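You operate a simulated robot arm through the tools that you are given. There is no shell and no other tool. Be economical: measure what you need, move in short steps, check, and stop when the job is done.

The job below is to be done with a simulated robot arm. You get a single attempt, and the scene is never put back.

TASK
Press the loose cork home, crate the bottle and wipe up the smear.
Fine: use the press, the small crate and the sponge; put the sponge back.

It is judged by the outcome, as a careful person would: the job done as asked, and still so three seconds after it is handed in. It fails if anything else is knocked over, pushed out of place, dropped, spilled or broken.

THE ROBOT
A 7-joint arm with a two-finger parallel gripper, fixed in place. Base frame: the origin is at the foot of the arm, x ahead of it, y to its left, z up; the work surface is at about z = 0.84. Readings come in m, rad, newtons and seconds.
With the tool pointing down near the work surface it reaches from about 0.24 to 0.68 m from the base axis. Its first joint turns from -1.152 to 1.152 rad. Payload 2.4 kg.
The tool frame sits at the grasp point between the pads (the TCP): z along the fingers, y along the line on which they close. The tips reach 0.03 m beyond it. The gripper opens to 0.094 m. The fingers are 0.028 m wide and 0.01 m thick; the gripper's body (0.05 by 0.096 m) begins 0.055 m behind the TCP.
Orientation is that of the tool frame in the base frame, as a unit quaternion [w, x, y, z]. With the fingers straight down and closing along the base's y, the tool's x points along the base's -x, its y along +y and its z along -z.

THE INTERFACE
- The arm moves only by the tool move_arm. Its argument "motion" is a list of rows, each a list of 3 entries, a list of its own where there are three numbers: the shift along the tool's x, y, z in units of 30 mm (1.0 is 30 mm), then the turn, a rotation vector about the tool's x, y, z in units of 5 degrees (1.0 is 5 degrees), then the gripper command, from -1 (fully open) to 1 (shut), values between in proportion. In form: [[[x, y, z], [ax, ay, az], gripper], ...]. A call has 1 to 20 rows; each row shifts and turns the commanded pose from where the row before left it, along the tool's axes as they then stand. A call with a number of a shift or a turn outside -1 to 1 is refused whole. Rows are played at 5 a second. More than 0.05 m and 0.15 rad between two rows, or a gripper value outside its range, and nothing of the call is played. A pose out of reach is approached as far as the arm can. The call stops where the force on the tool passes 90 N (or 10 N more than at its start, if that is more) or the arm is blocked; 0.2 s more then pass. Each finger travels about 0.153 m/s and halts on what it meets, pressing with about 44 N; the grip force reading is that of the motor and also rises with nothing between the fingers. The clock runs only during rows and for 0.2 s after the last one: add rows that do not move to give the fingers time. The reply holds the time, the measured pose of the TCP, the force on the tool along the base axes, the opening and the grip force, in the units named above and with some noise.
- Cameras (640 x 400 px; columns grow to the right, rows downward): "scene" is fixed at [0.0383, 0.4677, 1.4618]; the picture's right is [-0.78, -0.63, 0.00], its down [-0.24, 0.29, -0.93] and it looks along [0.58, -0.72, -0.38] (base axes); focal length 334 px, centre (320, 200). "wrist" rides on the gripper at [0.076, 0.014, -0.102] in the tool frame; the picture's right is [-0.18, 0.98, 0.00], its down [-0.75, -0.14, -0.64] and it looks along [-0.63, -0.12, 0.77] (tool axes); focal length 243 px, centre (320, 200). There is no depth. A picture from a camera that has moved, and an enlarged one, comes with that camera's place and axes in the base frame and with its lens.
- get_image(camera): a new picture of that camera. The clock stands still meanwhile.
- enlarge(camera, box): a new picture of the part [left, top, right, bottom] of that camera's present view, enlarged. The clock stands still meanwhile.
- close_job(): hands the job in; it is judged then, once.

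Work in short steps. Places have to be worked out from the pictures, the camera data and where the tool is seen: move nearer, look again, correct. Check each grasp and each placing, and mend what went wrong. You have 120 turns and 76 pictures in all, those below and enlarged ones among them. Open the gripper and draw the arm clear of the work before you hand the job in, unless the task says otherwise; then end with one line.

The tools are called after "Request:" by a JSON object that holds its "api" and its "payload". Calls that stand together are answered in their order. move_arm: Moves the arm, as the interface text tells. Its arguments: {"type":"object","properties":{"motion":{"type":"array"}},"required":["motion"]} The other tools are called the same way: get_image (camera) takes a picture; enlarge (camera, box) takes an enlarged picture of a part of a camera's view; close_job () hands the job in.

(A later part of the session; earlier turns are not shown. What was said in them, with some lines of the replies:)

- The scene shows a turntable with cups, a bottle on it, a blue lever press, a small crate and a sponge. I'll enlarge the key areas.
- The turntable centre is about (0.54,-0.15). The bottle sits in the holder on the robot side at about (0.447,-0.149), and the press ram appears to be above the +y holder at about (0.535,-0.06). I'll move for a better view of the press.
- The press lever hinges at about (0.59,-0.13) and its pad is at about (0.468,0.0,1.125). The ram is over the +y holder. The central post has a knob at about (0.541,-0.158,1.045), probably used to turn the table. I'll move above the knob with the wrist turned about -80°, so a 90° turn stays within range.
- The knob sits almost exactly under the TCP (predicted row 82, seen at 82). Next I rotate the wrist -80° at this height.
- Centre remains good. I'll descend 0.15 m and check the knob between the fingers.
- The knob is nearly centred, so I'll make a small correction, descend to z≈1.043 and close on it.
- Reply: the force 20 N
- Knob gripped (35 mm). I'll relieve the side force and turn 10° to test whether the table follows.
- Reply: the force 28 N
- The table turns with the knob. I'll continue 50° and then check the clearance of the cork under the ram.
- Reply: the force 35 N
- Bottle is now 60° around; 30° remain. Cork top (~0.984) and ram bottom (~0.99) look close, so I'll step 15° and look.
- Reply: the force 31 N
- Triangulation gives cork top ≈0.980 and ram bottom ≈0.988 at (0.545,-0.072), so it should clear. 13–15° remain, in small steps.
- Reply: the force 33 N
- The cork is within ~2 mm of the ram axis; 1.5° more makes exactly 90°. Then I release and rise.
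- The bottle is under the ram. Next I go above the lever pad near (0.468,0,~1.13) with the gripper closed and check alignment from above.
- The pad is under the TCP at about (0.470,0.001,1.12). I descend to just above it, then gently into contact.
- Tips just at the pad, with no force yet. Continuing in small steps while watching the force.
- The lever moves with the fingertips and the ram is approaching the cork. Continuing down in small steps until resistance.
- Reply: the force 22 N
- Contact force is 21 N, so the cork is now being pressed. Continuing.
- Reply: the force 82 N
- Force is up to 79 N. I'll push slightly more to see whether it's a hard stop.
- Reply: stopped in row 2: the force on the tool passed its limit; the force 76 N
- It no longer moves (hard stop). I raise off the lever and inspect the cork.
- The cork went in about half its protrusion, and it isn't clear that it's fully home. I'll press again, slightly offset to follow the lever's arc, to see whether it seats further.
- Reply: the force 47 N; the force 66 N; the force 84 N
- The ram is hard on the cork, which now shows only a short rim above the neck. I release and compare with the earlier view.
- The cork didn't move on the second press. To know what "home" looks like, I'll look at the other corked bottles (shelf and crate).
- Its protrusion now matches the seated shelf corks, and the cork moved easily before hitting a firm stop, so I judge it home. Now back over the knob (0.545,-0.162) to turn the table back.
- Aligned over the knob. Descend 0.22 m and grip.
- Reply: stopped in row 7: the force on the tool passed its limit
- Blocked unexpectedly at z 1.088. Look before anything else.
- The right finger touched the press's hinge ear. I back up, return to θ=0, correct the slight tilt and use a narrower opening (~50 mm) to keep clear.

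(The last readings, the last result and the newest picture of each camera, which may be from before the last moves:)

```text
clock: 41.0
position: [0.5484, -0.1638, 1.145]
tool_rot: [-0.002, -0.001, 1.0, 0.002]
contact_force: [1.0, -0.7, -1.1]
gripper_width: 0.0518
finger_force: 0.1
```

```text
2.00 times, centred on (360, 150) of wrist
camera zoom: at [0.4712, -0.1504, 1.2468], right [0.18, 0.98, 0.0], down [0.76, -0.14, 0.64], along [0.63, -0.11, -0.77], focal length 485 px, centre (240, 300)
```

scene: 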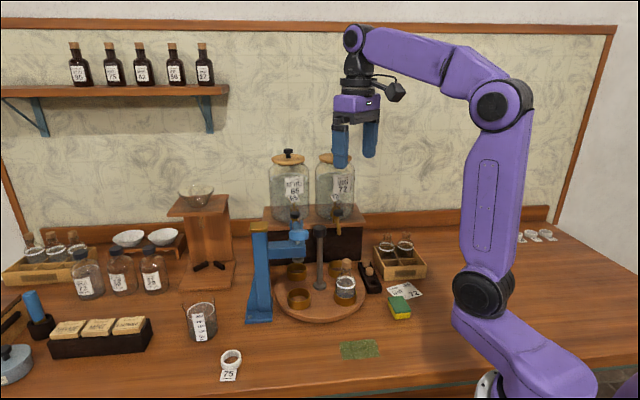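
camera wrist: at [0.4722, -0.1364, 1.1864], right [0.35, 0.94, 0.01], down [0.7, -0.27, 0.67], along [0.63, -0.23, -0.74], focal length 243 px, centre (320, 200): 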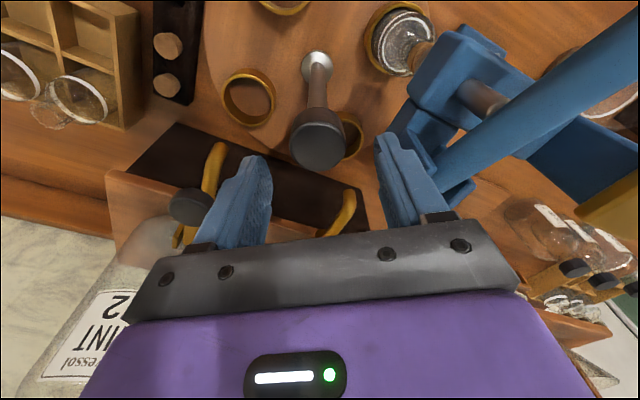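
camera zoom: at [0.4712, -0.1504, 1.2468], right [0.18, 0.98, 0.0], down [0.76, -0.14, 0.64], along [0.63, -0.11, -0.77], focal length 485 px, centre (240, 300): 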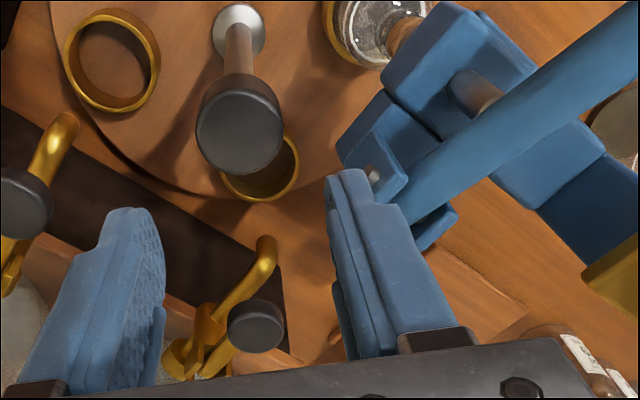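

The knob is laterally aligned. I turn to θ=-20°, which swings the right finger away from the ear, correct x by 4 mm and descend slowly.

Request:
{"api": "move_arm", "payload": {"motion": [[[0.12, 0, 0], [0, -0.05, -1], -0.1], [[0, 0, 0], [0, 0, -1], -0.1], [[0, 0, 0], [0, 0, -1], -0.1], [[0, 0, 0], [0, 0, -1], -0.1], [[0, 0, 0.8], [0, 0, 0], -0.1], [[0, 0, 0], [0, 0, 0], -0.1]]}}

Request:
{"api": "enlarge", "payload": {"camera": "wrist", "box": [200, 50, 520, 250]}}

```text
clock: 42.4
position: [0.5422, -0.1605, 1.122]
tool_rot: [0.001, -0.174, 0.985, 0.003]
contact_force: [0.9, -0.3, 0.4]
gripper_width: 0.0518
finger_force: 0.0
```

```text
2.00 times, centred on (360, 150) of wrist
camera zoom: at [0.4659, -0.1762, 1.2229], right [-0.17, 0.99, 0.0], down [0.76, 0.12, 0.64], along [0.63, 0.11, -0.77], focal length 485 px, centre (240, 300)
```

zoom: 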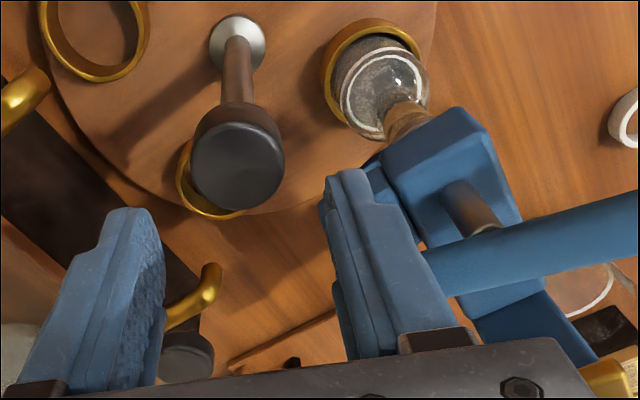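

Request:
{"api": "move_arm", "payload": {"motion": [[[0, 0, 0.6], [0, 0, 0], -0.1], [[0, 0, 0.6], [0, 0, 0], -0.1], [[0, 0, 0.6], [0, 0, 0], -0.1], [[0, 0, 0.6], [0, 0, 0], -0.1], [[0, 0, 0.25], [0, 0, 0], -0.1], [[0, 0, 0], [0, 0, 0], 0.4], [[0, 0, 0], [0, 0, 0], 1], [[0, 0, 0], [0, 0, 0], 1]]}}

```text
clock: 44.2
position: [0.5445, -0.163, 1.0415]
tool_rot: [0.003, -0.173, 0.985, 0.0]
contact_force: [6.9, -12.8, -6.1]
gripper_width: 0.0357
finger_force: 44.9
```

Gripped cleanly. Now turn the table back 50° first.

Request:
{"api": "move_arm", "payload": {"motion": [[[0, 0, 0], [0, 0, -0.5], 1], [[0, 0, 0], [0, 0, -0.7], 1], [[0, 0, 0], [0, 0, -0.8], 1], [[0, 0, 0], [0, 0, -0.8], 1], [[0, 0, 0], [0, 0, -0.8], 1], [[0, 0, 0], [0, 0, -0.8], 1], [[0, 0, 0], [0, 0, -0.8], 1], [[0, 0, 0], [0, 0, -0.8], 1], [[0, 0, 0], [0, 0, -0.8], 1], [[0, 0, 0], [0, 0, -0.8], 1], [[0, 0, 0], [0, 0, -0.8], 1], [[0, 0, 0], [0, 0, -0.8], 1], [[0, 0, 0], [0, 0, -0.8], 1], [[0, 0, 0], [0, 0, 0], 1]]}}

Request:
{"api": "enlarge", "payload": {"camera": "scene", "box": [240, 190, 400, 330]}}

```text
clock: 47.2
position: [0.5438, -0.1636, 1.042]
tool_rot: [0.001, -0.574, 0.819, 0.0]
contact_force: [11.5, -17.5, 11.6]
gripper_width: 0.0359
finger_force: 45.1
```

```text
2.86 times, centred on (320, 260) of scene
camera zoom: at [0.0384, 0.4672, 1.462], right [-0.78, -0.63, 0.0], down [-0.24, 0.29, -0.93], along [0.58, -0.72, -0.38], focal length 955 px, centre (320, 29)
```

zoom: 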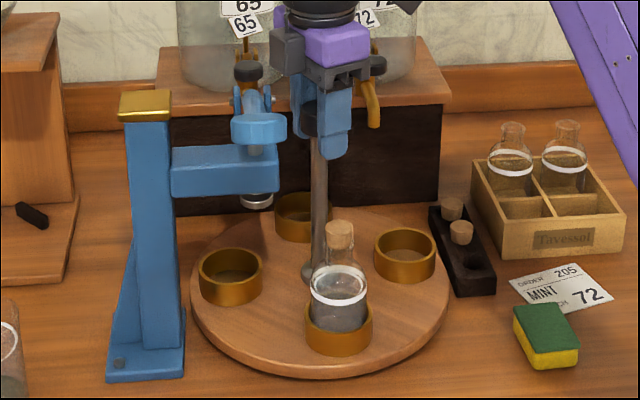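

Works well. Another 40°, watching that the pose tracks.

Request:
{"api": "move_arm", "payload": {"motion": [[[0, 0, 0], [0, 0, -0.6], 1], [[0, 0, 0], [0, 0, -0.8], 1], [[0, 0, 0], [0, 0, -0.8], 1], [[0, 0, 0], [0, 0, -0.8], 1], [[0, 0, 0], [0, 0, -0.8], 1], [[0, 0, 0], [0, 0, -0.8], 1], [[0, 0, 0], [0, 0, -0.8], 1], [[0, 0, 0], [0, 0, -0.8], 1], [[0, 0, 0], [0, 0, -0.8], 1], [[0, 0, 0], [0, 0, -0.8], 1], [[0, 0, 0], [0, 0, -0.2], 1], [[0, 0, 0], [0, 0, 0], 1]]}}

Request:
{"api": "enlarge", "payload": {"camera": "scene", "box": [240, 190, 400, 330]}}

```text
clock: 49.8
position: [0.544, -0.1628, 1.0417]
tool_rot: [-0.002, 0.82, -0.572, 0.001]
contact_force: [13.6, -18.2, 7.3]
gripper_width: 0.0357
finger_force: 45.1
```

```text
2.86 times, centred on (320, 260) of scene
camera zoom: at [0.0385, 0.4672, 1.462], right [-0.78, -0.63, 0.0], down [-0.24, 0.29, -0.93], along [0.58, -0.72, -0.38], focal length 955 px, centre (320, 29)
```

zoom: 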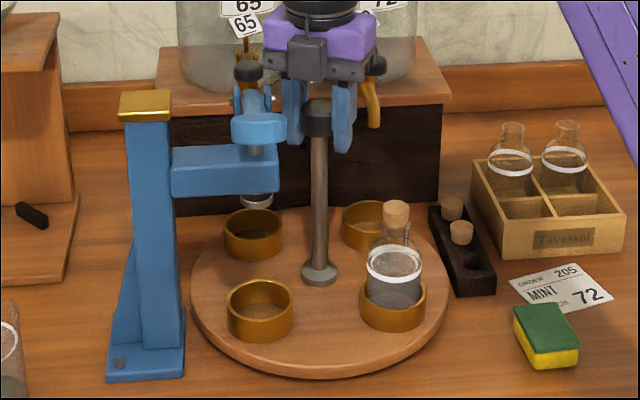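

The table is back in its original position. Release, rise, and start unwinding the wrist.

Request:
{"api": "move_arm", "payload": {"motion": [[[0, 0, 0], [0, 0, 0], 0.3], [[0, 0, 0], [0, 0, 0], -0.1], [[0, 0, 0], [0, 0, 0], -0.1], [[0, 0, -0.7], [0, 0, 0], -0.1], [[0, 0, -1], [0, 0, 0], -0.1], [[0, 0, -1], [0, 0, 0], -0.1], [[0, 0, -1], [0, 0, 0], -0.1], [[0, 0, -1], [0, 0, 0], -0.1], [[0, 0, -1], [0, 0, 0], -0.1], [[0, 0, -1], [0, 0, 0], -0.1], [[0, 0, 0], [0, 0, 1], -0.1], [[0, 0, 0], [0, 0, 1], -0.1], [[0, 0, 0], [0, 0, 1], -0.1], [[0, 0, 0], [0, 0, 1], -0.1], [[0, 0, 0], [0, 0, 1], -0.1], [[0, 0, 0], [0, 0, 1], -0.1], [[0, 0, 0], [0, 0, 1], -0.1], [[0, 0, 0], [0, 0, 1], -0.1], [[0, 0, 0], [0, 0, 1], -0.1], [[0, 0, 0], [0, 0, 1], -0.1]]}}

```text
clock: 54.0
position: [0.5427, -0.1635, 1.2433]
tool_rot: [0.001, -0.499, 0.866, 0.002]
contact_force: [-0.4, -0.9, -0.6]
gripper_width: 0.0513
finger_force: 0.0
```

Finish unwinding to θ=0, then move above the bottle (≈(0.452,-0.162)) at z≈1.15 and look.

Request:
{"api": "move_arm", "payload": {"motion": [[[0, 0, 0], [0, 0, 1], -0.1], [[0, 0, 0], [0, 0, 1], -0.1], [[0, 0, 0], [0, 0, 1], -0.1], [[0, 0, 0], [0, 0, 1], -0.1], [[0, 0, 0], [0, 0, 1], -0.1], [[0, 0, 0], [0, 0, 1], -0.1], [[0, 0, 0], [0, 0, 1], -0.1], [[0, 0, 0], [0, 0, 1], -0.1], [[0, 0, 0], [0, 0, 1], -0.1], [[0, 0, 0], [0, 0, 1], -0.1], [[0, 0, 0], [0, 0, 1], -0.1], [[0, 0, 0], [0, 0, 1], -0.1], [[0.75, 0, 0], [0, 0, 0], -0.3], [[0.75, 0, 0], [0, 0, 0], -0.3], [[0.75, 0, 0], [0, 0, 0], -0.3], [[0.75, 0, 0.5], [0, 0, 0], -0.3], [[0, 0, 0.8], [0, 0, 0], -0.3], [[0, 0, 0.9], [0, 0, 0], -0.3], [[0, 0, 0.8], [0, 0, 0], -0.3], [[0, 0, 0], [0, 0, 0], -0.3]]}}

Request:
{"api": "get_image", "payload": {"camera": "wrist"}}

```text
clock: 58.2
position: [0.4531, -0.1624, 1.1522]
tool_rot: [0.0, -0.001, 1.0, 0.002]
contact_force: [-0.6, 0.2, 0.0]
gripper_width: 0.0609
finger_force: 0.1
```

```text
32 pictures are left
camera wrist: at [0.3769, -0.1492, 1.2546], right [0.18, 0.98, 0.0], down [0.75, -0.14, 0.64], along [0.63, -0.11, -0.77], focal length 243 px, centre (320, 200)
```

wrist: 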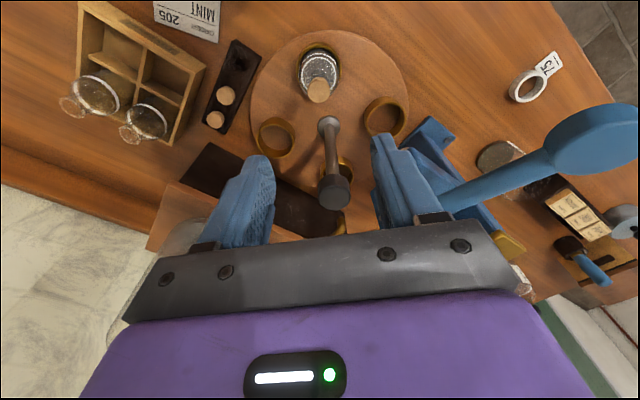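

Cork is right under the TCP. Descend to z≈0.985 and check.

Request:
{"api": "move_arm", "payload": {"motion": [[[0, 0, 1], [0, 0, 0], -0.3], [[0, 0, 1], [0, 0, 0], -0.3], [[0, 0, 1], [0, 0, 0], -0.3], [[0, 0, 1], [0, 0, 0], -0.3], [[0, 0, 1], [0, 0, 0], -0.3], [[0, 0, 0.5], [0, 0, 0], -0.3], [[0, 0, 0], [0, 0, 0], -0.3]]}}

Request:
{"api": "enlarge", "payload": {"camera": "scene", "box": [290, 190, 400, 310]}}

Request:
{"api": "enlarge", "payload": {"camera": "wrist", "box": [220, 60, 420, 240]}}

```text
clock: 59.8
position: [0.4554, -0.1613, 0.9878]
tool_rot: [-0.001, 0.0, 1.0, 0.001]
contact_force: [0.3, -0.5, 0.7]
gripper_width: 0.061
finger_force: 0.0
```

```text
3.33 times, centred on (345, 250) of scene
camera zoom: at [0.0383, 0.4677, 1.4618], right [-0.78, -0.63, 0.0], down [-0.24, 0.29, -0.93], along [0.58, -0.72, -0.38], focal length 1114 px, centre (237, 33)
```

zoom: 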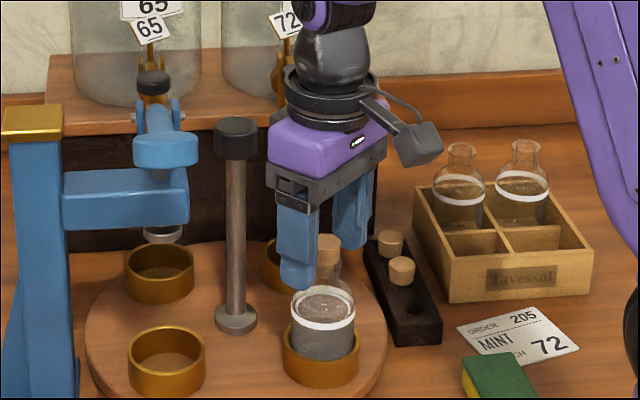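

```text
2.22 times, centred on (320, 150) of wrist
camera zoom: at [0.3772, -0.149, 1.0902], right [0.18, 0.98, 0.0], down [0.75, -0.14, 0.64], along [0.63, -0.11, -0.77], focal length 539 px, centre (320, 311)
```

zoom: 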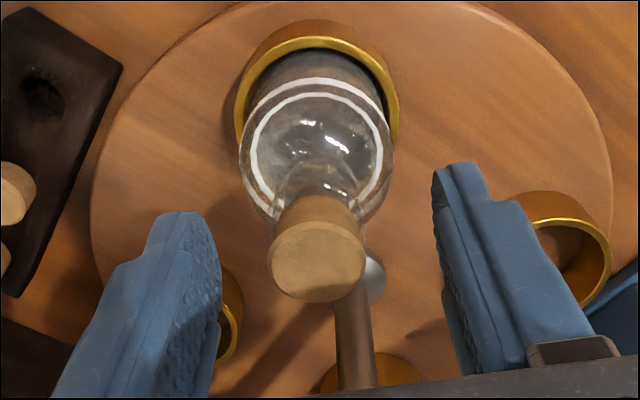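

Aligned. Lower to z≈0.965 so the finger ends span the neck, then close.

Request:
{"api": "move_arm", "payload": {"motion": [[[-0.05, 0, 0.4], [0, 0, 0], -0.3], [[0, 0, 0.36], [0, 0, 0], -0.3], [[0, 0, 0], [0, 0, 0], 0.2], [[0, 0, 0], [0, 0, 0], 1], [[0, 0, 0], [0, 0, 0], 1], [[0, 0, 0], [0, 0, 0], 1]]}}

Request:
{"api": "enlarge", "payload": {"camera": "scene", "box": [310, 220, 390, 310]}}

Request:
{"api": "enlarge", "payload": {"camera": "wrist", "box": [220, 60, 420, 240]}}

```text
clock: 61.2
position: [0.4585, -0.163, 0.9686]
tool_rot: [0.007, -0.001, 1.0, -0.001]
contact_force: [-5.1, 0.4, 70.2]
gripper_width: 0.0242
finger_force: 43.7
```

```text
4.44 times, centred on (350, 265) of scene
camera zoom: at [0.037, 0.4681, 1.4617], right [-0.78, -0.63, 0.0], down [-0.24, 0.29, -0.93], along [0.58, -0.72, -0.38], focal length 1486 px, centre (187, -89)
```

zoom: 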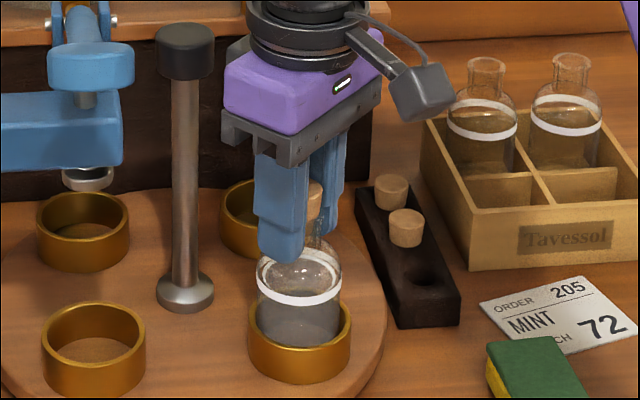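

```text
2.22 times, centred on (320, 150) of wrist
camera zoom: at [0.3795, -0.1494, 1.0701], right [0.18, 0.98, 0.0], down [0.74, -0.14, 0.65], along [0.64, -0.12, -0.76], focal length 539 px, centre (320, 311)
```

zoom: 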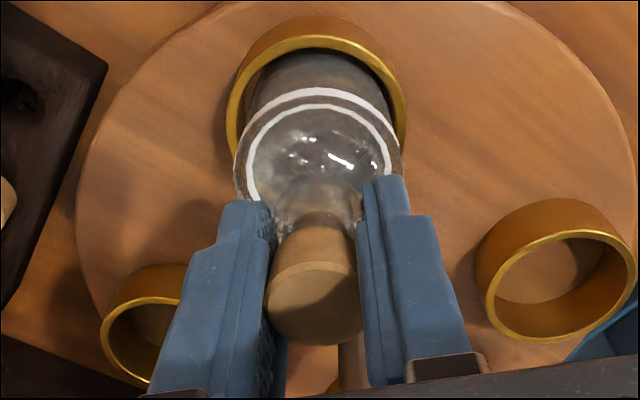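

The tips are wedged on the bottle's shoulder (70 N upward). I open slightly, raise 5 mm and regrip.

Request:
{"api": "move_arm", "payload": {"motion": [[[0, 0, 0], [0, 0, 0], 0], [[0, 0, -0.25], [0, 0, 0], 0], [[0, 0, 0], [0, 0, 0], 0], [[0, 0, 0], [0, 0, 0], 0.5], [[0, 0, 0], [0, 0, 0], 1], [[0, 0, 0], [0, 0, 0], 1], [[0, 0, 0], [0, 0, 0], 1]]}}

```text
clock: 62.8
position: [0.4556, -0.1619, 0.972]
tool_rot: [-0.001, -0.001, 1.0, 0.002]
contact_force: [-0.4, 0.0, 0.5]
gripper_width: 0.0242
finger_force: 44.1
```

Clean grip at 24 mm without side load. Lift slowly 4 cm and verify.

Request:
{"api": "move_arm", "payload": {"motion": [[[0, 0, -0.3], [0, 0, 0], 1], [[0, 0, -0.3], [0, 0, 0], 1], [[0, 0, -0.4], [0, 0, 0], 1], [[0, 0, -0.4], [0, 0, 0], 1], [[0, 0, 0], [0, 0, 0], 1]]}}

Request:
{"api": "enlarge", "payload": {"camera": "scene", "box": [310, 210, 390, 300]}}

Request:
{"api": "enlarge", "payload": {"camera": "wrist", "box": [220, 60, 420, 240]}}

```text
clock: 64.0
position: [0.456, -0.1612, 1.0144]
tool_rot: [0.0, -0.002, 1.0, 0.002]
contact_force: [0.0, -0.9, -1.3]
gripper_width: 0.0242
finger_force: 43.8
```

```text
4.44 times, centred on (350, 255) of scene
camera zoom: at [0.0383, 0.4677, 1.4618], right [-0.78, -0.63, 0.0], down [-0.24, 0.29, -0.93], along [0.58, -0.72, -0.38], focal length 1486 px, centre (187, -44)
```

zoom: 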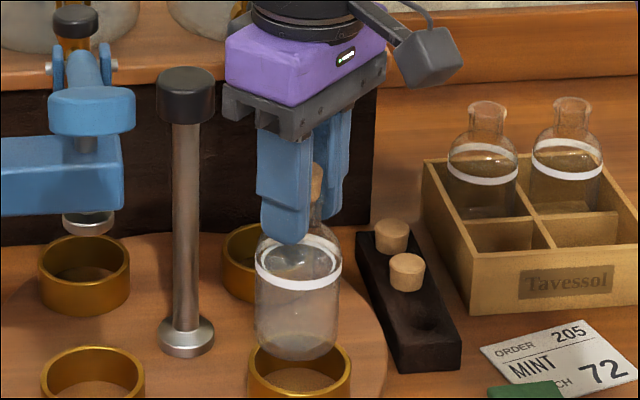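

```text
2.22 times, centred on (320, 150) of wrist
camera zoom: at [0.3793, -0.1485, 1.1164], right [0.18, 0.98, 0.0], down [0.75, -0.14, 0.64], along [0.63, -0.11, -0.77], focal length 539 px, centre (320, 311)
```

zoom: 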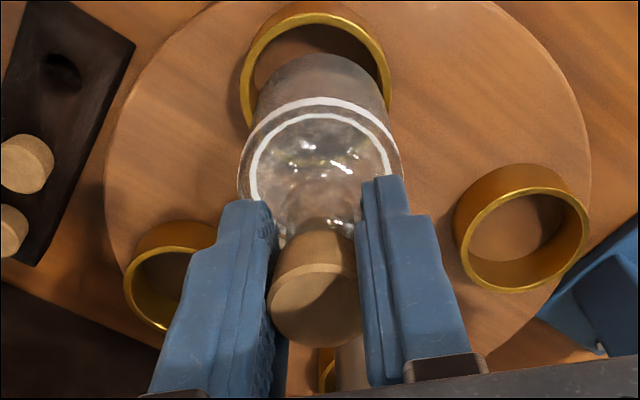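

Bottle held firmly. Lift and carry over the crate's front-left cell (≈(0.426,-0.371)), then turn the wrist 45° to line up with the crate.

Request:
{"api": "move_arm", "payload": {"motion": [[[0, 0, -0.8], [0, 0, 0], 1], [[0, 0, -0.8], [0, 0, 0], 1], [[0, 0, -0.8], [0, 0, 0], 1], [[0, 0, -0.5], [0, 0, 0], 1], [[0.125, -0.7, 0], [0, 0, 0.5], 1], [[0.18, -0.85, 0], [0, 0, 0], 1], [[0.18, -0.85, 0], [0, 0, 0], 1], [[0.18, -0.85, 0], [0, 0, 0], 1], [[0.18, -0.85, 0], [0, 0, 0], 1], [[0.18, -0.85, 0], [0, 0, 0], 1], [[0.18, -0.85, 0], [0, 0, 0], 1], [[0.18, -0.85, 0], [0, 0, 0], 1], [[0, 0, 0], [0, 0, 0], 1]]}}

Request:
{"api": "get_image", "payload": {"camera": "wrist"}}

```text
clock: 66.8
position: [0.4061, -0.3596, 1.1018]
tool_rot: [0.0, 0.021, 1.0, 0.002]
contact_force: [0.5, 0.1, -1.0]
gripper_width: 0.0241
finger_force: 43.5
```

```text
25 pictures are left
camera wrist: at [0.3304, -0.3442, 1.2031], right [0.23, 0.97, 0.0], down [0.75, -0.18, 0.64], along [0.63, -0.14, -0.77], focal length 243 px, centre (320, 200)
```

wrist: 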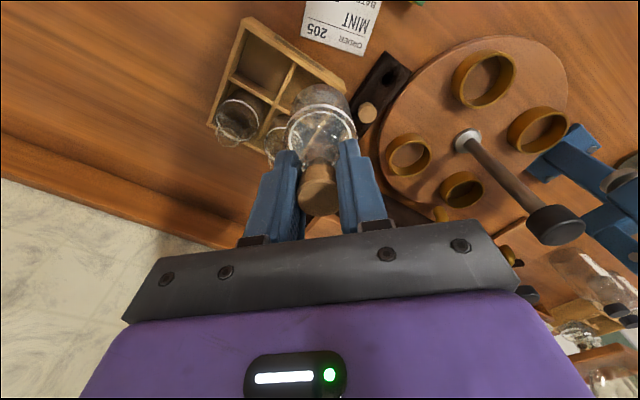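

I'm slightly short of the target. Combining both cameras, the front-left cell is ≈(0.421,-0.373). I'll shift there and turn to 45°.

Request:
{"api": "move_arm", "payload": {"motion": [[[-0.52, -0.42, 0], [0, 0, 0], 1], [[0, 0, 0], [0, 0, 0.9], 1], [[0, 0, 0], [0, 0, 0.95], 1], [[0, 0, 0], [0, 0, 0.95], 1], [[0, 0, 0], [0, 0, 0.95], 1], [[0, 0, 0], [0, 0, 0.95], 1], [[0, 0, 0], [0, 0, 0.95], 1], [[0, 0, 0], [0, 0, 0.95], 1], [[0, 0, 0], [0, 0, 0.95], 1], [[0, 0, 0], [0, 0, 0.95], 1], [[0, 0, 0], [0, 0, 0], 1]]}}

Request:
{"api": "get_image", "payload": {"camera": "wrist"}}

Request:
{"api": "enlarge", "payload": {"camera": "scene", "box": [320, 170, 460, 310]}}

```text
clock: 69.2
position: [0.4212, -0.3738, 1.1027]
tool_rot: [-0.001, 0.383, 0.924, 0.003]
contact_force: [-1.1, 0.2, -1.9]
gripper_width: 0.0242
finger_force: 44.3
```

```text
24 pictures are left
camera wrist: at [0.3766, -0.3107, 1.2026], right [0.82, 0.57, 0.0], down [0.43, -0.64, 0.64], along [0.36, -0.53, -0.77], focal length 243 px, centre (320, 200)
```

wrist: 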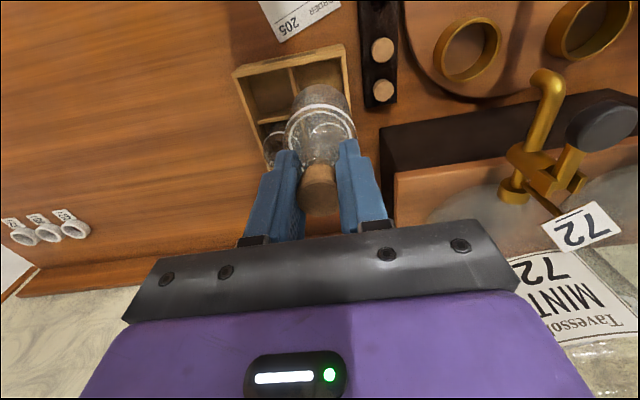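

```text
2.86 times, centred on (390, 240) of scene
camera zoom: at [0.0383, 0.4677, 1.4618], right [-0.78, -0.63, 0.0], down [-0.24, 0.29, -0.93], along [0.58, -0.72, -0.38], focal length 955 px, centre (120, 86)
```

zoom: 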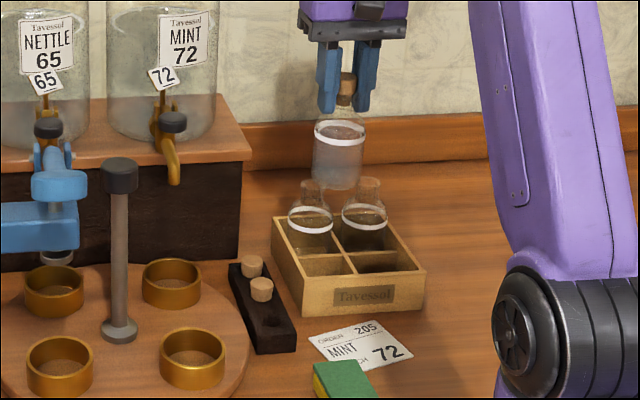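

The estimates agree on cell centre ≈(0.422,-0.376). I lower until the bottle is just above the crate rim and check from both cameras.

Request:
{"api": "move_arm", "payload": {"motion": [[[0, 0, 0.9], [0, 0, 0], 1], [[0, 0, 0.9], [0, 0, 0], 1], [[0, 0, 0.9], [0, 0, 0], 1], [[0, 0, 0.5], [0, 0, 0], 1], [[0, 0, 0], [0, 0, 0], 1]]}}

Request:
{"api": "enlarge", "payload": {"camera": "wrist", "box": [210, 20, 410, 180]}}

Request:
{"api": "enlarge", "payload": {"camera": "scene", "box": [360, 210, 440, 290]}}

```text
clock: 70.4
position: [0.4207, -0.3731, 1.0028]
tool_rot: [-0.001, 0.382, 0.924, 0.002]
contact_force: [0.6, 0.5, -1.8]
gripper_width: 0.0239
finger_force: 44.0
```

```text
2.50 times, centred on (310, 100) of wrist
camera zoom: at [0.3764, -0.3113, 1.1058], right [0.82, 0.57, 0.0], down [0.43, -0.63, 0.64], along [0.36, -0.53, -0.77], focal length 606 px, centre (345, 450)
```

zoom: 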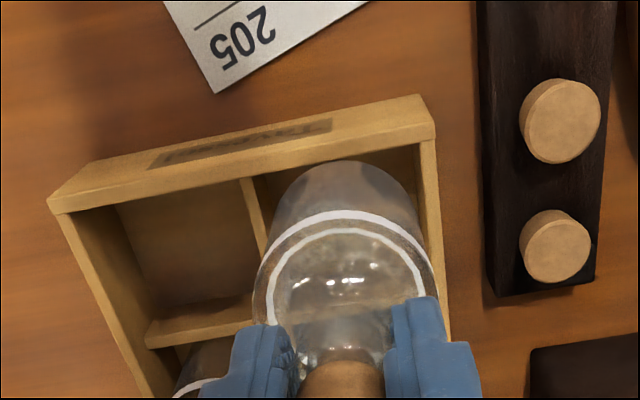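

```text
5.00 times, centred on (400, 250) of scene
camera zoom: at [0.0383, 0.4677, 1.4618], right [-0.78, -0.63, 0.0], down [-0.24, 0.29, -0.93], along [0.58, -0.72, -0.38], focal length 1671 px, centre (-80, -50)
```

zoom: 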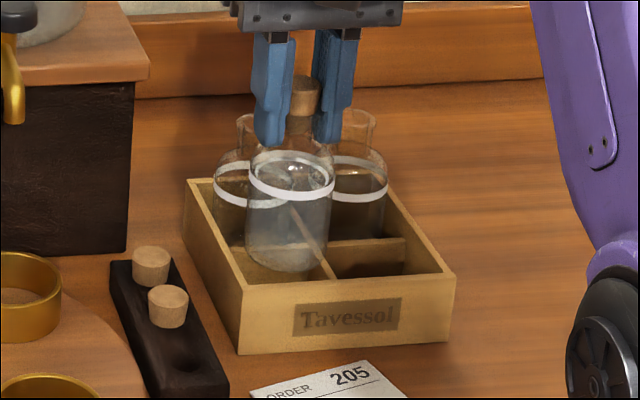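

Both cameras say the bottle must go ~9 mm deeper toward the back of the crate to centre in the cell. I'll correct, lower slightly and check.

Request:
{"api": "move_arm", "payload": {"motion": [[[-0.15, -0.02, 0], [0, 0, 0], 1], [[-0.14, -0.02, 0], [0, 0, 0], 1], [[0, 0, 0.2], [0, 0, 0], 1], [[0, 0, 0], [0, 0, 0], 1]]}}

Request:
{"api": "enlarge", "payload": {"camera": "wrist", "box": [210, 20, 410, 180]}}

Request:
{"api": "enlarge", "payload": {"camera": "scene", "box": [370, 230, 430, 290]}}

```text
clock: 71.4
position: [0.4269, -0.3815, 0.9988]
tool_rot: [0.0, 0.382, 0.924, 0.002]
contact_force: [-0.8, 0.0, -1.2]
gripper_width: 0.0239
finger_force: 44.7
```

```text
2.50 times, centred on (310, 100) of wrist
camera zoom: at [0.3826, -0.3184, 1.1004], right [0.82, 0.57, 0.0], down [0.43, -0.63, 0.64], along [0.36, -0.53, -0.77], focal length 606 px, centre (345, 450)
```

zoom: 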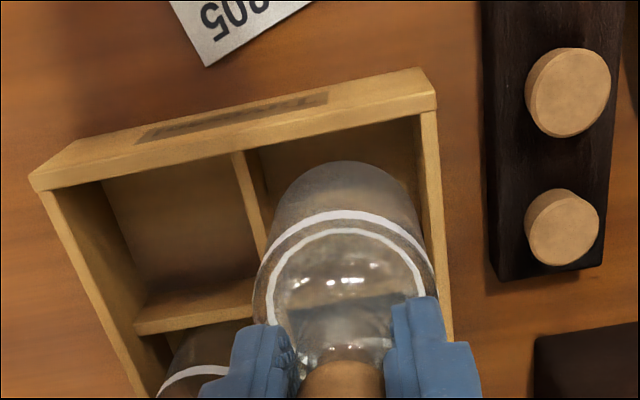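

```text
6.67 times, centred on (400, 260) of scene
camera zoom: at [0.0383, 0.4677, 1.4618], right [-0.78, -0.63, 0.0], down [-0.24, 0.29, -0.93], along [0.58, -0.72, -0.38], focal length 2228 px, centre (-213, -200)
```

zoom: 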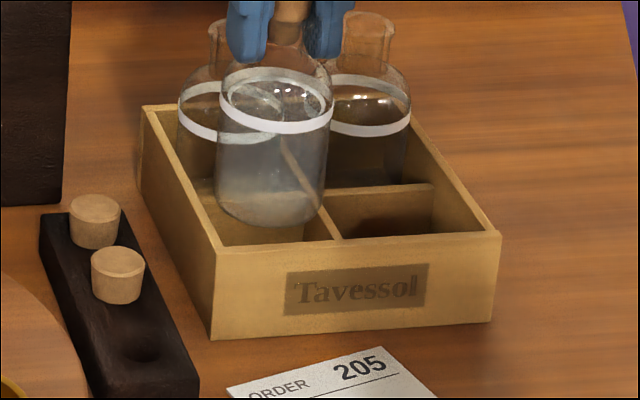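

Now well centred with clear gaps on all sides. I lower in steps, watching the force.

Request:
{"api": "move_arm", "payload": {"motion": [[[0, -0.03, 0.3], [0, 0, 0], 1], [[0, 0, 0.3], [0, 0, 0], 1], [[0, 0, 0.3], [0, 0, 0], 1], [[0, 0, 0], [0, 0, 0], 1]]}}

Request:
{"api": "enlarge", "payload": {"camera": "scene", "box": [370, 220, 430, 280]}}

```text
clock: 72.4
position: [0.4256, -0.3815, 0.9714]
tool_rot: [0.0, 0.382, 0.924, 0.002]
contact_force: [0.0, -1.0, -2.3]
gripper_width: 0.0241
finger_force: 44.1
```

```text
6.67 times, centred on (400, 250) of scene
camera zoom: at [0.0383, 0.4677, 1.4618], right [-0.78, -0.63, 0.0], down [-0.24, 0.29, -0.93], along [0.58, -0.72, -0.38], focal length 2228 px, centre (-213, -133)
```

zoom: 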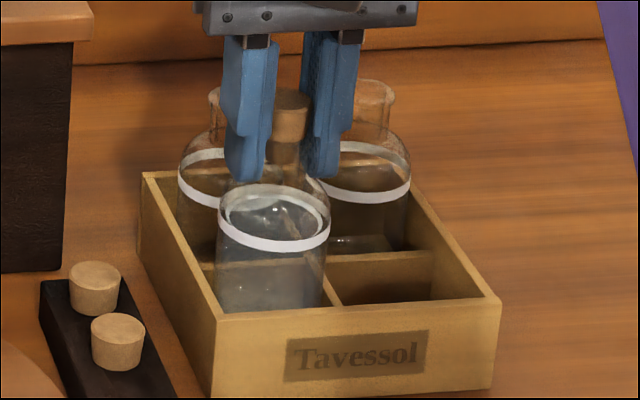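

Bottle is going into the cell freely. Continue down gently to find the floor.

Request:
{"api": "move_arm", "payload": {"motion": [[[0, 0, 0.2], [0, 0, 0], 1], [[0, 0, 0.15], [0, 0, 0], 1], [[0, 0, 0], [0, 0, 0], 1]]}}

```text
clock: 73.2
position: [0.4259, -0.383, 0.9607]
tool_rot: [0.0, 0.382, 0.924, 0.003]
contact_force: [-0.1, 0.3, -1.9]
gripper_width: 0.0243
finger_force: 43.9
```

Request:
{"api": "move_arm", "payload": {"motion": [[[0, 0, 0.12], [0, 0, 0], 1], [[0, 0, 0.1], [0, 0, 0], 1], [[0, 0, 0], [0, 0, 0], 1]]}}

```text
clock: 74.0
position: [0.4257, -0.3813, 0.9561]
tool_rot: [0.001, 0.381, 0.924, 0.003]
contact_force: [-4.9, 4.2, 16.1]
gripper_width: 0.0243
finger_force: 44.4
```

Contact at TCP z 0.956, consistent with the crate floor. One check picture, then release.

Request:
{"api": "enlarge", "payload": {"camera": "scene", "box": [370, 220, 430, 280]}}

Request:
{"api": "move_arm", "payload": {"motion": [[[0, 0, -0.08], [0, 0, 0], 1], [[0, 0, 0], [0, 0, 0], 0.6], [[0, 0, 0], [0, 0, 0], 0.2], [[0, 0, 0], [0, 0, 0], 0.2], [[0, 0, -0.3], [0, 0, 0], 0.2], [[0, 0, -0.7], [0, 0, 0], 0.2], [[0, 0, -1], [0, 0, 0], 0.2], [[0, 0, -1], [0, 0, 0], 0.2], [[0, 0, -1], [0, 0, 0], 0.2], [[0, 0, 0], [0, 0, 0], 0.2]]}}

Request:
{"api": "enlarge", "payload": {"camera": "scene", "box": [360, 220, 440, 290]}}

```text
6.67 times, centred on (400, 250) of scene
camera zoom: at [0.0379, 0.468, 1.4617], right [-0.78, -0.63, 0.0], down [-0.24, 0.29, -0.93], along [0.58, -0.72, -0.38], focal length 2228 px, centre (-213, -133)
```

zoom: 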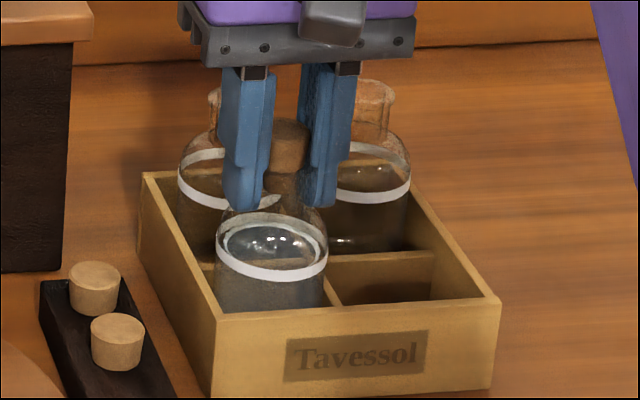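

```text
clock: 76.2
position: [0.4272, -0.3791, 1.0759]
tool_rot: [-0.001, 0.382, 0.924, 0.002]
contact_force: [0.1, 0.2, 0.3]
gripper_width: 0.0376
finger_force: 0.0
```

```text
5.71 times, centred on (400, 255) of scene
camera zoom: at [0.0383, 0.4677, 1.4618], right [-0.78, -0.63, 0.0], down [-0.24, 0.29, -0.93], along [0.58, -0.72, -0.38], focal length 1910 px, centre (-137, -114)
```

zoom: 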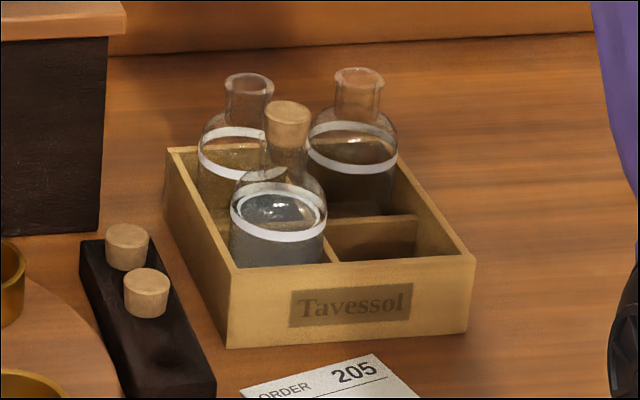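

The bottle stands in the crate, cork seated. Next the sponge, at about (0.325,-0.226) with its long side at 45°; I move above it at θ=45°.

Request:
{"api": "move_arm", "payload": {"motion": [[[0.857, 0.171, 0], [0, 0, 0], 0.2], [[0.857, 0.171, 0], [0, 0, 0], 0], [[0.857, 0.171, 0], [0, 0, 0], -0.5], [[0.857, 0.171, 0], [0, 0, 0], -0.6], [[0.857, 0.171, 0], [0, 0, 0], -0.6], [[0.857, 0.171, 0], [0, 0, 0], -0.6], [[0.857, 0.171, 0], [0, 0, 0], -0.6], [[0, 0, 0.9], [0, 0, 0], -0.6], [[0, 0, 0.9], [0, 0, 0], -0.6], [[0, 0, 0], [0, 0, 0], -0.6]]}}

Request:
{"api": "get_image", "payload": {"camera": "wrist"}}

```text
clock: 78.4
position: [0.324, -0.2278, 1.023]
tool_rot: [-0.001, 0.382, 0.924, 0.002]
contact_force: [0.3, 0.3, -0.5]
gripper_width: 0.0752
finger_force: 0.1
```

```text
15 pictures are left
camera wrist: at [0.2793, -0.1646, 1.1245], right [0.82, 0.57, 0.0], down [0.43, -0.63, 0.64], along [0.36, -0.53, -0.77], focal length 243 px, centre (320, 200)
```

wrist: 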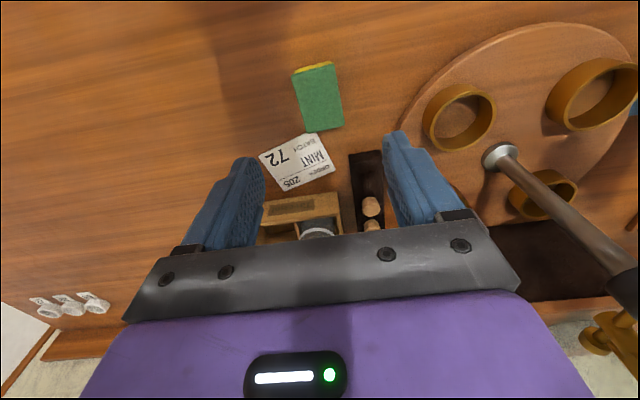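

Sponge centre refined to (0.324,-0.232), aligned with the gripper. Descend to z≈0.877 and grip.

Request:
{"api": "move_arm", "payload": {"motion": [[[-0.1, -0.1, 0.9], [0, 0, 0], -0.6], [[0, 0, 0.9], [0, 0, 0], -0.6], [[0, 0, 0.9], [0, 0, 0], -0.6], [[0, 0, 0.9], [0, 0, 0], -0.6], [[0, 0, 0.7], [0, 0, 0], -0.6], [[0, 0, 0.55], [0, 0, 0], -0.6], [[0, 0, 0], [0, 0, 0], -0.6]]}}

Request:
{"api": "enlarge", "payload": {"camera": "wrist", "box": [200, 60, 440, 240]}}

```text
clock: 80.0
position: [0.3228, -0.2333, 0.8788]
tool_rot: [0.0, 0.382, 0.924, 0.002]
contact_force: [0.1, -0.2, -0.4]
gripper_width: 0.0752
finger_force: 0.1
```

```text
2.22 times, centred on (320, 150) of wrist
camera zoom: at [0.2782, -0.1706, 0.9806], right [0.82, 0.57, 0.0], down [0.43, -0.63, 0.64], along [0.36, -0.53, -0.77], focal length 539 px, centre (320, 311)
```

zoom: 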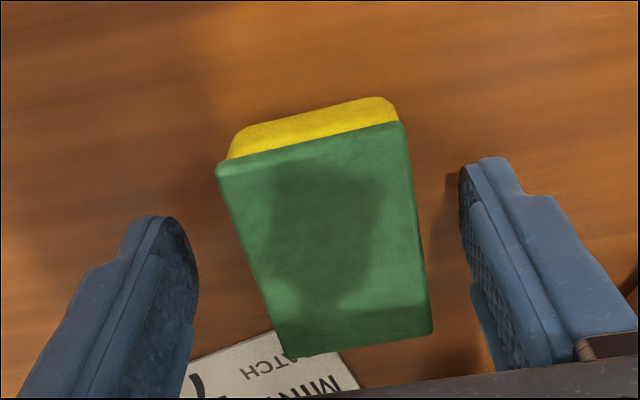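

Good. Close on the sponge.

Request:
{"api": "move_arm", "payload": {"motion": [[[0, 0, 0], [0, 0, 0], -0.2], [[0, 0, 0], [0, 0, 0], 0.1], [[0, 0, 0], [0, 0, 0], 0.5], [[0, 0, 0], [0, 0, 0], 1], [[0, 0, 0], [0, 0, 0], 1]]}}

```text
clock: 81.2
position: [0.3218, -0.2322, 0.8794]
tool_rot: [0.0, 0.382, 0.924, 0.002]
contact_force: [-0.4, -0.1, 0.0]
gripper_width: 0.0427
finger_force: 43.8
```

Sponge gripped (42.7 mm). Lift 4 cm and carry to the smear at ≈(0.336,-0.057).

Request:
{"api": "move_arm", "payload": {"motion": [[[0, 0, -0.6], [0, 0, 0], 1], [[0, 0, -0.73], [0, 0, 0], 1], [[0.766, 0.894, 0], [0, 0, 0], 1], [[0.766, 0.894, 0], [0, 0, 0], 1], [[0.766, 0.894, 0], [0, 0, 0], 1], [[0.766, 0.894, 0], [0, 0, 0], 1], [[0.766, 0.894, 0], [0, 0, 0], 1], [[0, 0, 0], [0, 0, 0], 1]]}}

Request:
{"api": "get_image", "payload": {"camera": "wrist"}}

Request:
{"api": "enlarge", "payload": {"camera": "scene", "box": [310, 260, 430, 370]}}

```text
clock: 83.0
position: [0.3368, -0.0564, 0.9181]
tool_rot: [-0.001, 0.382, 0.924, 0.002]
contact_force: [-0.2, 0.2, -0.8]
gripper_width: 0.0428
finger_force: 44.1
```

```text
13 pictures are left
camera wrist: at [0.2923, 0.0052, 1.02], right [0.82, 0.57, 0.0], down [0.43, -0.63, 0.64], along [0.36, -0.53, -0.77], focal length 243 px, centre (320, 200)
```

wrist: 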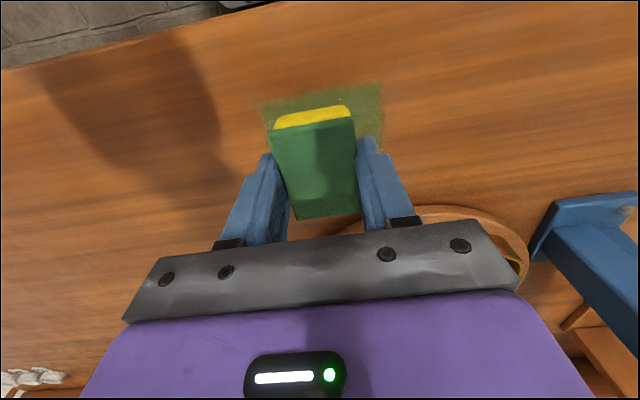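

```text
3.64 times, centred on (370, 315) of scene
camera zoom: at [0.0383, 0.4678, 1.4618], right [-0.78, -0.63, 0.0], down [-0.24, 0.29, -0.93], along [0.58, -0.72, -0.38], focal length 1216 px, centre (138, -218)
```

zoom: 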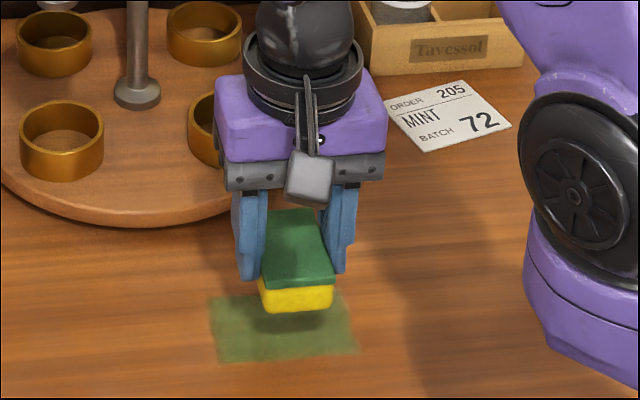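

Smear centre confirmed at (0.340,-0.057), about 87×54 mm and aligned with the sponge. Lower until the sponge touches with light pressure.

Request:
{"api": "move_arm", "payload": {"motion": [[[-0.08, 0, 0.5], [0, 0, 0], 1], [[0, 0, 0.5], [0, 0, 0], 1], [[0, 0, 0.3], [0, 0, 0], 1], [[0, 0, 0.1], [0, 0, 0], 1], [[0, 0, 0], [0, 0, 0], 1]]}}

```text
clock: 84.2
position: [0.3393, -0.0571, 0.8776]
tool_rot: [0.0, 0.382, 0.924, 0.003]
contact_force: [-8.8, -0.7, 72.4]
gripper_width: 0.0428
finger_force: 44.6
```

Too firm (72 N); ease up about 1.5 mm.

Request:
{"api": "move_arm", "payload": {"motion": [[[0, 0, -0.05], [0, 0, 0], 1], [[0, 0, 0], [0, 0, 0], 1]]}}

```text
clock: 84.8
position: [0.3383, -0.0584, 0.8771]
tool_rot: [0.0, 0.382, 0.924, 0.002]
contact_force: [-1.5, -2.2, 16.7]
gripper_width: 0.0432
finger_force: 43.7
```

17 N is a good wiping pressure. Sweep along the smear's long axis, both ways.

Request:
{"api": "move_arm", "payload": {"motion": [[[0, 0.6, 0], [0, 0, 0], 1], [[0, 0.6, 0], [0, 0, 0], 1], [[0.2, 0, 0], [0, 0, 0], 1], [[0, -0.6, 0], [0, 0, 0], 1], [[0, -0.6, 0], [0, 0, 0], 1], [[0, -0.6, 0], [0, 0, 0], 1], [[0, -0.6, 0], [0, 0, 0], 1], [[-0.4, 0, 0], [0, 0, 0], 1], [[0, 0.6, 0], [0, 0, 0], 1], [[0, 0.6, 0], [0, 0, 0], 1], [[0, 0.6, 0], [0, 0, 0], 1], [[0, 0.6, 0], [0, 0, 0], 1], [[0.2, 0, 0], [0, 0, 0], 1], [[0, -0.6, 0], [0, 0, 0], 1], [[0, -0.6, 0], [0, 0, 0], 1], [[0, -0.6, 0], [0, 0, 0], 1], [[0, -0.6, 0], [0, 0, 0], 1], [[0, 0.6, 0], [0, 0, 0], 1], [[0, 0.6, 0], [0, 0, 0], 1], [[0, 0, 0], [0, 0, 0], 1]]}}

Request:
{"api": "enlarge", "payload": {"camera": "scene", "box": [310, 260, 430, 370]}}

```text
clock: 89.0
position: [0.3382, -0.0576, 0.88]
tool_rot: [-0.001, 0.382, 0.924, 0.001]
contact_force: [-0.2, 0.9, 0.2]
gripper_width: 0.0431
finger_force: 43.7
```

```text
3.64 times, centred on (370, 315) of scene
camera zoom: at [0.0383, 0.4677, 1.4618], right [-0.78, -0.63, 0.0], down [-0.24, 0.29, -0.93], along [0.58, -0.72, -0.38], focal length 1216 px, centre (138, -218)
```

zoom: 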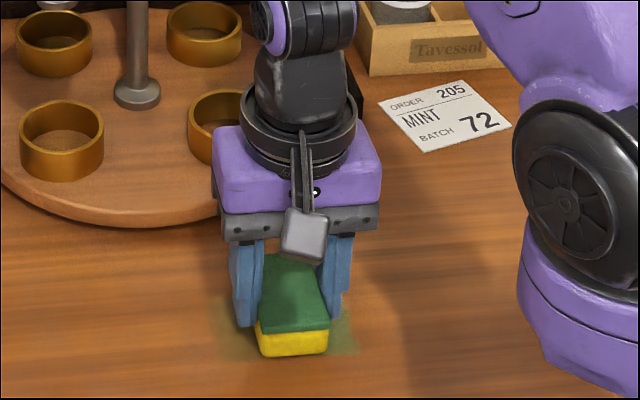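

The smear is fading, but pressure has dropped to 0. I lower slightly and make more passes, a bit wider.

Request:
{"api": "move_arm", "payload": {"motion": [[[0, 0, 0.06], [0, 0, 0], 1], [[0, 0, 0], [0, 0, 0], 1]]}}

```text
clock: 89.6
position: [0.3378, -0.0587, 0.8779]
tool_rot: [0.001, 0.382, 0.924, 0.002]
contact_force: [-2.9, 2.3, 45.6]
gripper_width: 0.043
finger_force: 44.0
```

Request:
{"api": "move_arm", "payload": {"motion": [[[0, 0.7, -0.01], [0, 0, 0], 1], [[0, 0.8, 0], [0, 0, 0], 1], [[0.25, 0, 0], [0, 0, 0], 1], [[0, -0.75, 0], [0, 0, 0], 1], [[0, -0.75, 0], [0, 0, 0], 1], [[0, -0.75, 0], [0, 0, 0], 1], [[0, -0.75, 0], [0, 0, 0], 1], [[-0.5, 0, 0], [0, 0, 0], 1], [[0, 0.75, 0], [0, 0, 0], 1], [[0, 0.75, 0], [0, 0, 0], 1], [[0, 0.75, 0], [0, 0, 0], 1], [[0, 0.75, 0], [0, 0, 0], 1], [[0.25, 0, 0], [0, 0, 0], 1], [[0, -0.75, 0], [0, 0, 0], 1], [[0, -0.75, 0], [0, 0, 0], 1], [[0, -0.75, 0], [0, 0, 0], 1], [[0, -0.75, 0], [0, 0, 0], 1], [[0, 0.75, 0], [0, 0, 0], 1], [[0, 0.75, 0], [0, 0, 0], 1], [[0, 0, 0], [0, 0, 0], 1]]}}

Request:
{"api": "enlarge", "payload": {"camera": "scene", "box": [310, 260, 430, 370]}}

```text
clock: 93.8
position: [0.3394, -0.0574, 0.8748]
tool_rot: [-0.001, 0.383, 0.924, 0.003]
contact_force: [-3.8, -2.7, 6.2]
gripper_width: 0.0427
finger_force: 44.1
```

```text
3.64 times, centred on (370, 315) of scene
camera zoom: at [0.0381, 0.4677, 1.4618], right [-0.78, -0.63, 0.0], down [-0.24, 0.29, -0.93], along [0.58, -0.72, -0.38], focal length 1216 px, centre (138, -218)
```

zoom: 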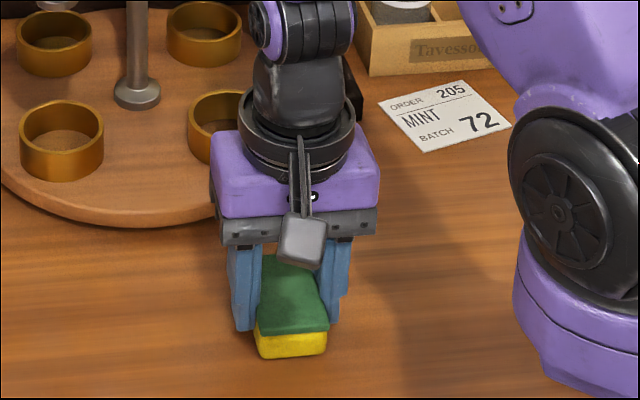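

The visible area is clean. Lift and look at the spot underneath while carrying the sponge back above its place.

Request:
{"api": "move_arm", "payload": {"motion": [[[0, 0, -0.6], [0, 0, 0], 1], [[0, 0, -0.8], [0, 0, 0], 1], [[-0.746, -0.908, 0], [0, 0, 0], 1], [[-0.746, -0.908, 0], [0, 0, 0], 1], [[-0.746, -0.908, 0], [0, 0, 0], 1], [[-0.746, -0.908, 0], [0, 0, 0], 1], [[-0.746, -0.908, 0], [0, 0, 0], 1], [[0, 0, 0], [0, 0, 0], 1]]}}

Request:
{"api": "enlarge", "payload": {"camera": "scene", "box": [320, 260, 440, 370]}}

```text
clock: 95.6
position: [0.3217, -0.2343, 0.9176]
tool_rot: [-0.001, 0.382, 0.924, 0.002]
contact_force: [0.4, 0.4, -0.8]
gripper_width: 0.0431
finger_force: 44.1
```

```text
3.64 times, centred on (380, 315) of scene
camera zoom: at [0.0383, 0.4677, 1.4618], right [-0.78, -0.63, 0.0], down [-0.24, 0.29, -0.93], along [0.58, -0.72, -0.38], focal length 1216 px, centre (102, -218)
```

zoom: 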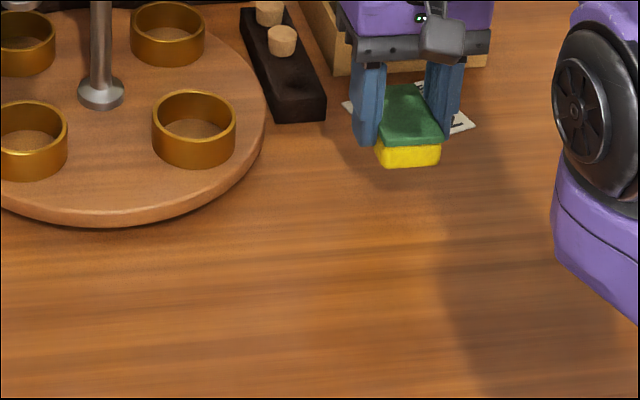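

The smear is completely gone. Lower the sponge onto its original spot.

Request:
{"api": "move_arm", "payload": {"motion": [[[0.02, 0.05, 0.5], [0, 0, 0], 1], [[0, 0, 0.5], [0, 0, 0], 1], [[0, 0, 0.3], [0, 0, 0], 1], [[0, 0, 0.06], [0, 0, 0], 1], [[0, 0, 0], [0, 0, 0], 1]]}}

Request:
{"api": "enlarge", "payload": {"camera": "scene", "box": [330, 220, 450, 370]}}

```text
clock: 96.8
position: [0.3223, -0.2312, 0.8762]
tool_rot: [-0.002, 0.382, 0.924, 0.003]
contact_force: [-0.1, -0.2, -1.6]
gripper_width: 0.043
finger_force: 44.5
```

```text
2.67 times, centred on (390, 295) of scene
camera zoom: at [0.0383, 0.4677, 1.4618], right [-0.78, -0.63, 0.0], down [-0.24, 0.29, -0.93], along [0.58, -0.72, -0.38], focal length 891 px, centre (133, -53)
```

zoom: 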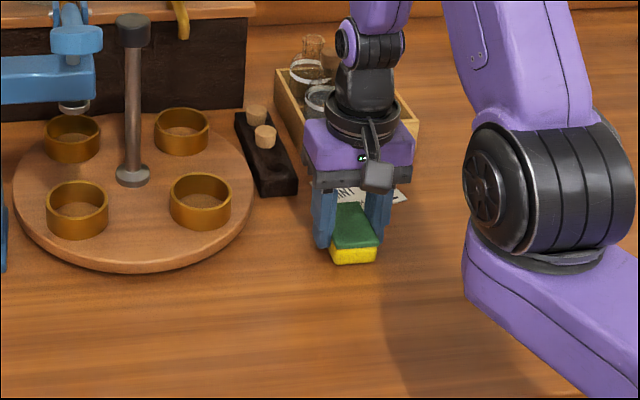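

Request:
{"api": "move_arm", "payload": {"motion": [[[0, 0, 0.04], [0, 0, 0], 1], [[0, 0, 0.03], [0, 0, 0], 1], [[0, 0, 0], [0, 0, 0], 1]]}}

```text
clock: 97.6
position: [0.3214, -0.2315, 0.8756]
tool_rot: [0.0, 0.381, 0.924, 0.002]
contact_force: [-2.2, -1.0, 34.1]
gripper_width: 0.043
finger_force: 44.1
```

Sponge is on the table. Ease off a touch, open, and rise.

Request:
{"api": "move_arm", "payload": {"motion": [[[0, 0, -0.03], [0, 0, 0], 1], [[0, 0, 0], [0, 0, 0], 0.1], [[0, 0, 0], [0, 0, 0], -0.4], [[0, 0, 0], [0, 0, 0], -0.6], [[0, 0, -0.5], [0, 0, 0], -0.6], [[0, 0, -1], [0, 0, 0], -0.6], [[0, 0, -1], [0, 0, 0], -0.6], [[0, 0, -1], [0, 0, 0], -0.6], [[0, 0, -1], [0, 0, 0], -0.6], [[0, 0, -1], [0, 0, 0], -0.8], [[0, 0, -1], [0, 0, 0], -1], [[0, 0, -1], [0, 0, 0], -1], [[0, 0, -1], [0, 0, 0], -1], [[0, 0, 0], [0, 0, 0], -1]]}}

Request:
{"api": "enlarge", "payload": {"camera": "scene", "box": [330, 220, 450, 370]}}

Request:
{"api": "get_image", "payload": {"camera": "scene"}}

```text
clock: 100.6
position: [0.3216, -0.235, 1.1295]
tool_rot: [0.0, 0.382, 0.924, 0.002]
contact_force: [-0.1, 0.2, -0.3]
gripper_width: 0.0939
finger_force: 0.1
```

```text
2.67 times, centred on (390, 295) of scene
camera zoom: at [0.0383, 0.4677, 1.4618], right [-0.78, -0.63, 0.0], down [-0.24, 0.29, -0.93], along [0.58, -0.72, -0.38], focal length 891 px, centre (133, -53)
```

zoom: 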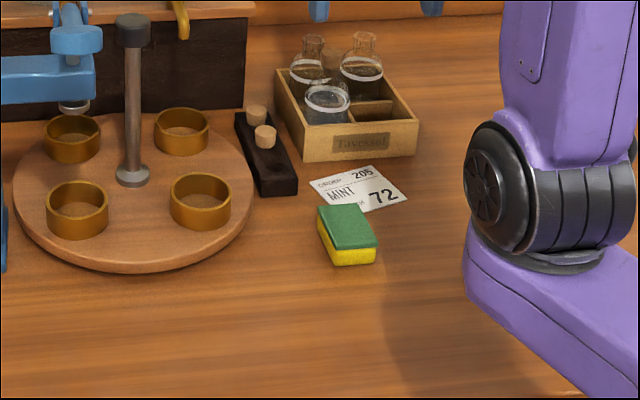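

```text
6 pictures are left
```

scene: 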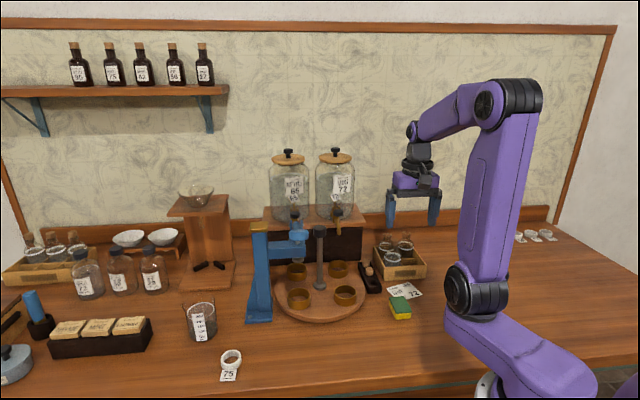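

The sponge is back in place and the table is clean. I'll zoom on the crate to confirm the bottle's cork, which isn't obvious in this view.

Request:
{"api": "enlarge", "payload": {"camera": "scene", "box": [360, 220, 440, 290]}}

```text
5.71 times, centred on (400, 255) of scene
camera zoom: at [0.0383, 0.4677, 1.4618], right [-0.78, -0.63, 0.0], down [-0.24, 0.29, -0.93], along [0.58, -0.72, -0.38], focal length 1910 px, centre (-137, -114)
```

zoom: 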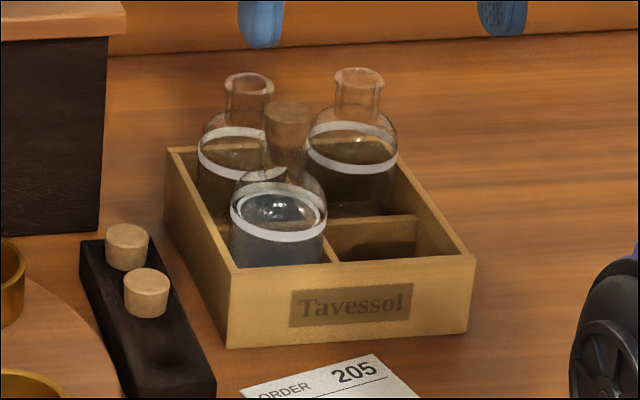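

The cork is in place, the bottle stands in its cell, the sponge is back and the smear is gone. The gripper is open and clear of the work, so I hand in.

Request:
{"api": "close_job", "payload": {}}

```text
The job is handed in.
```

The cork is pressed in to a firm stop, the bottle stands in the small crate, the smear is wiped away and the sponge is back in its place. One finger lightly touched the press's hinge along the way, with no visible effect.
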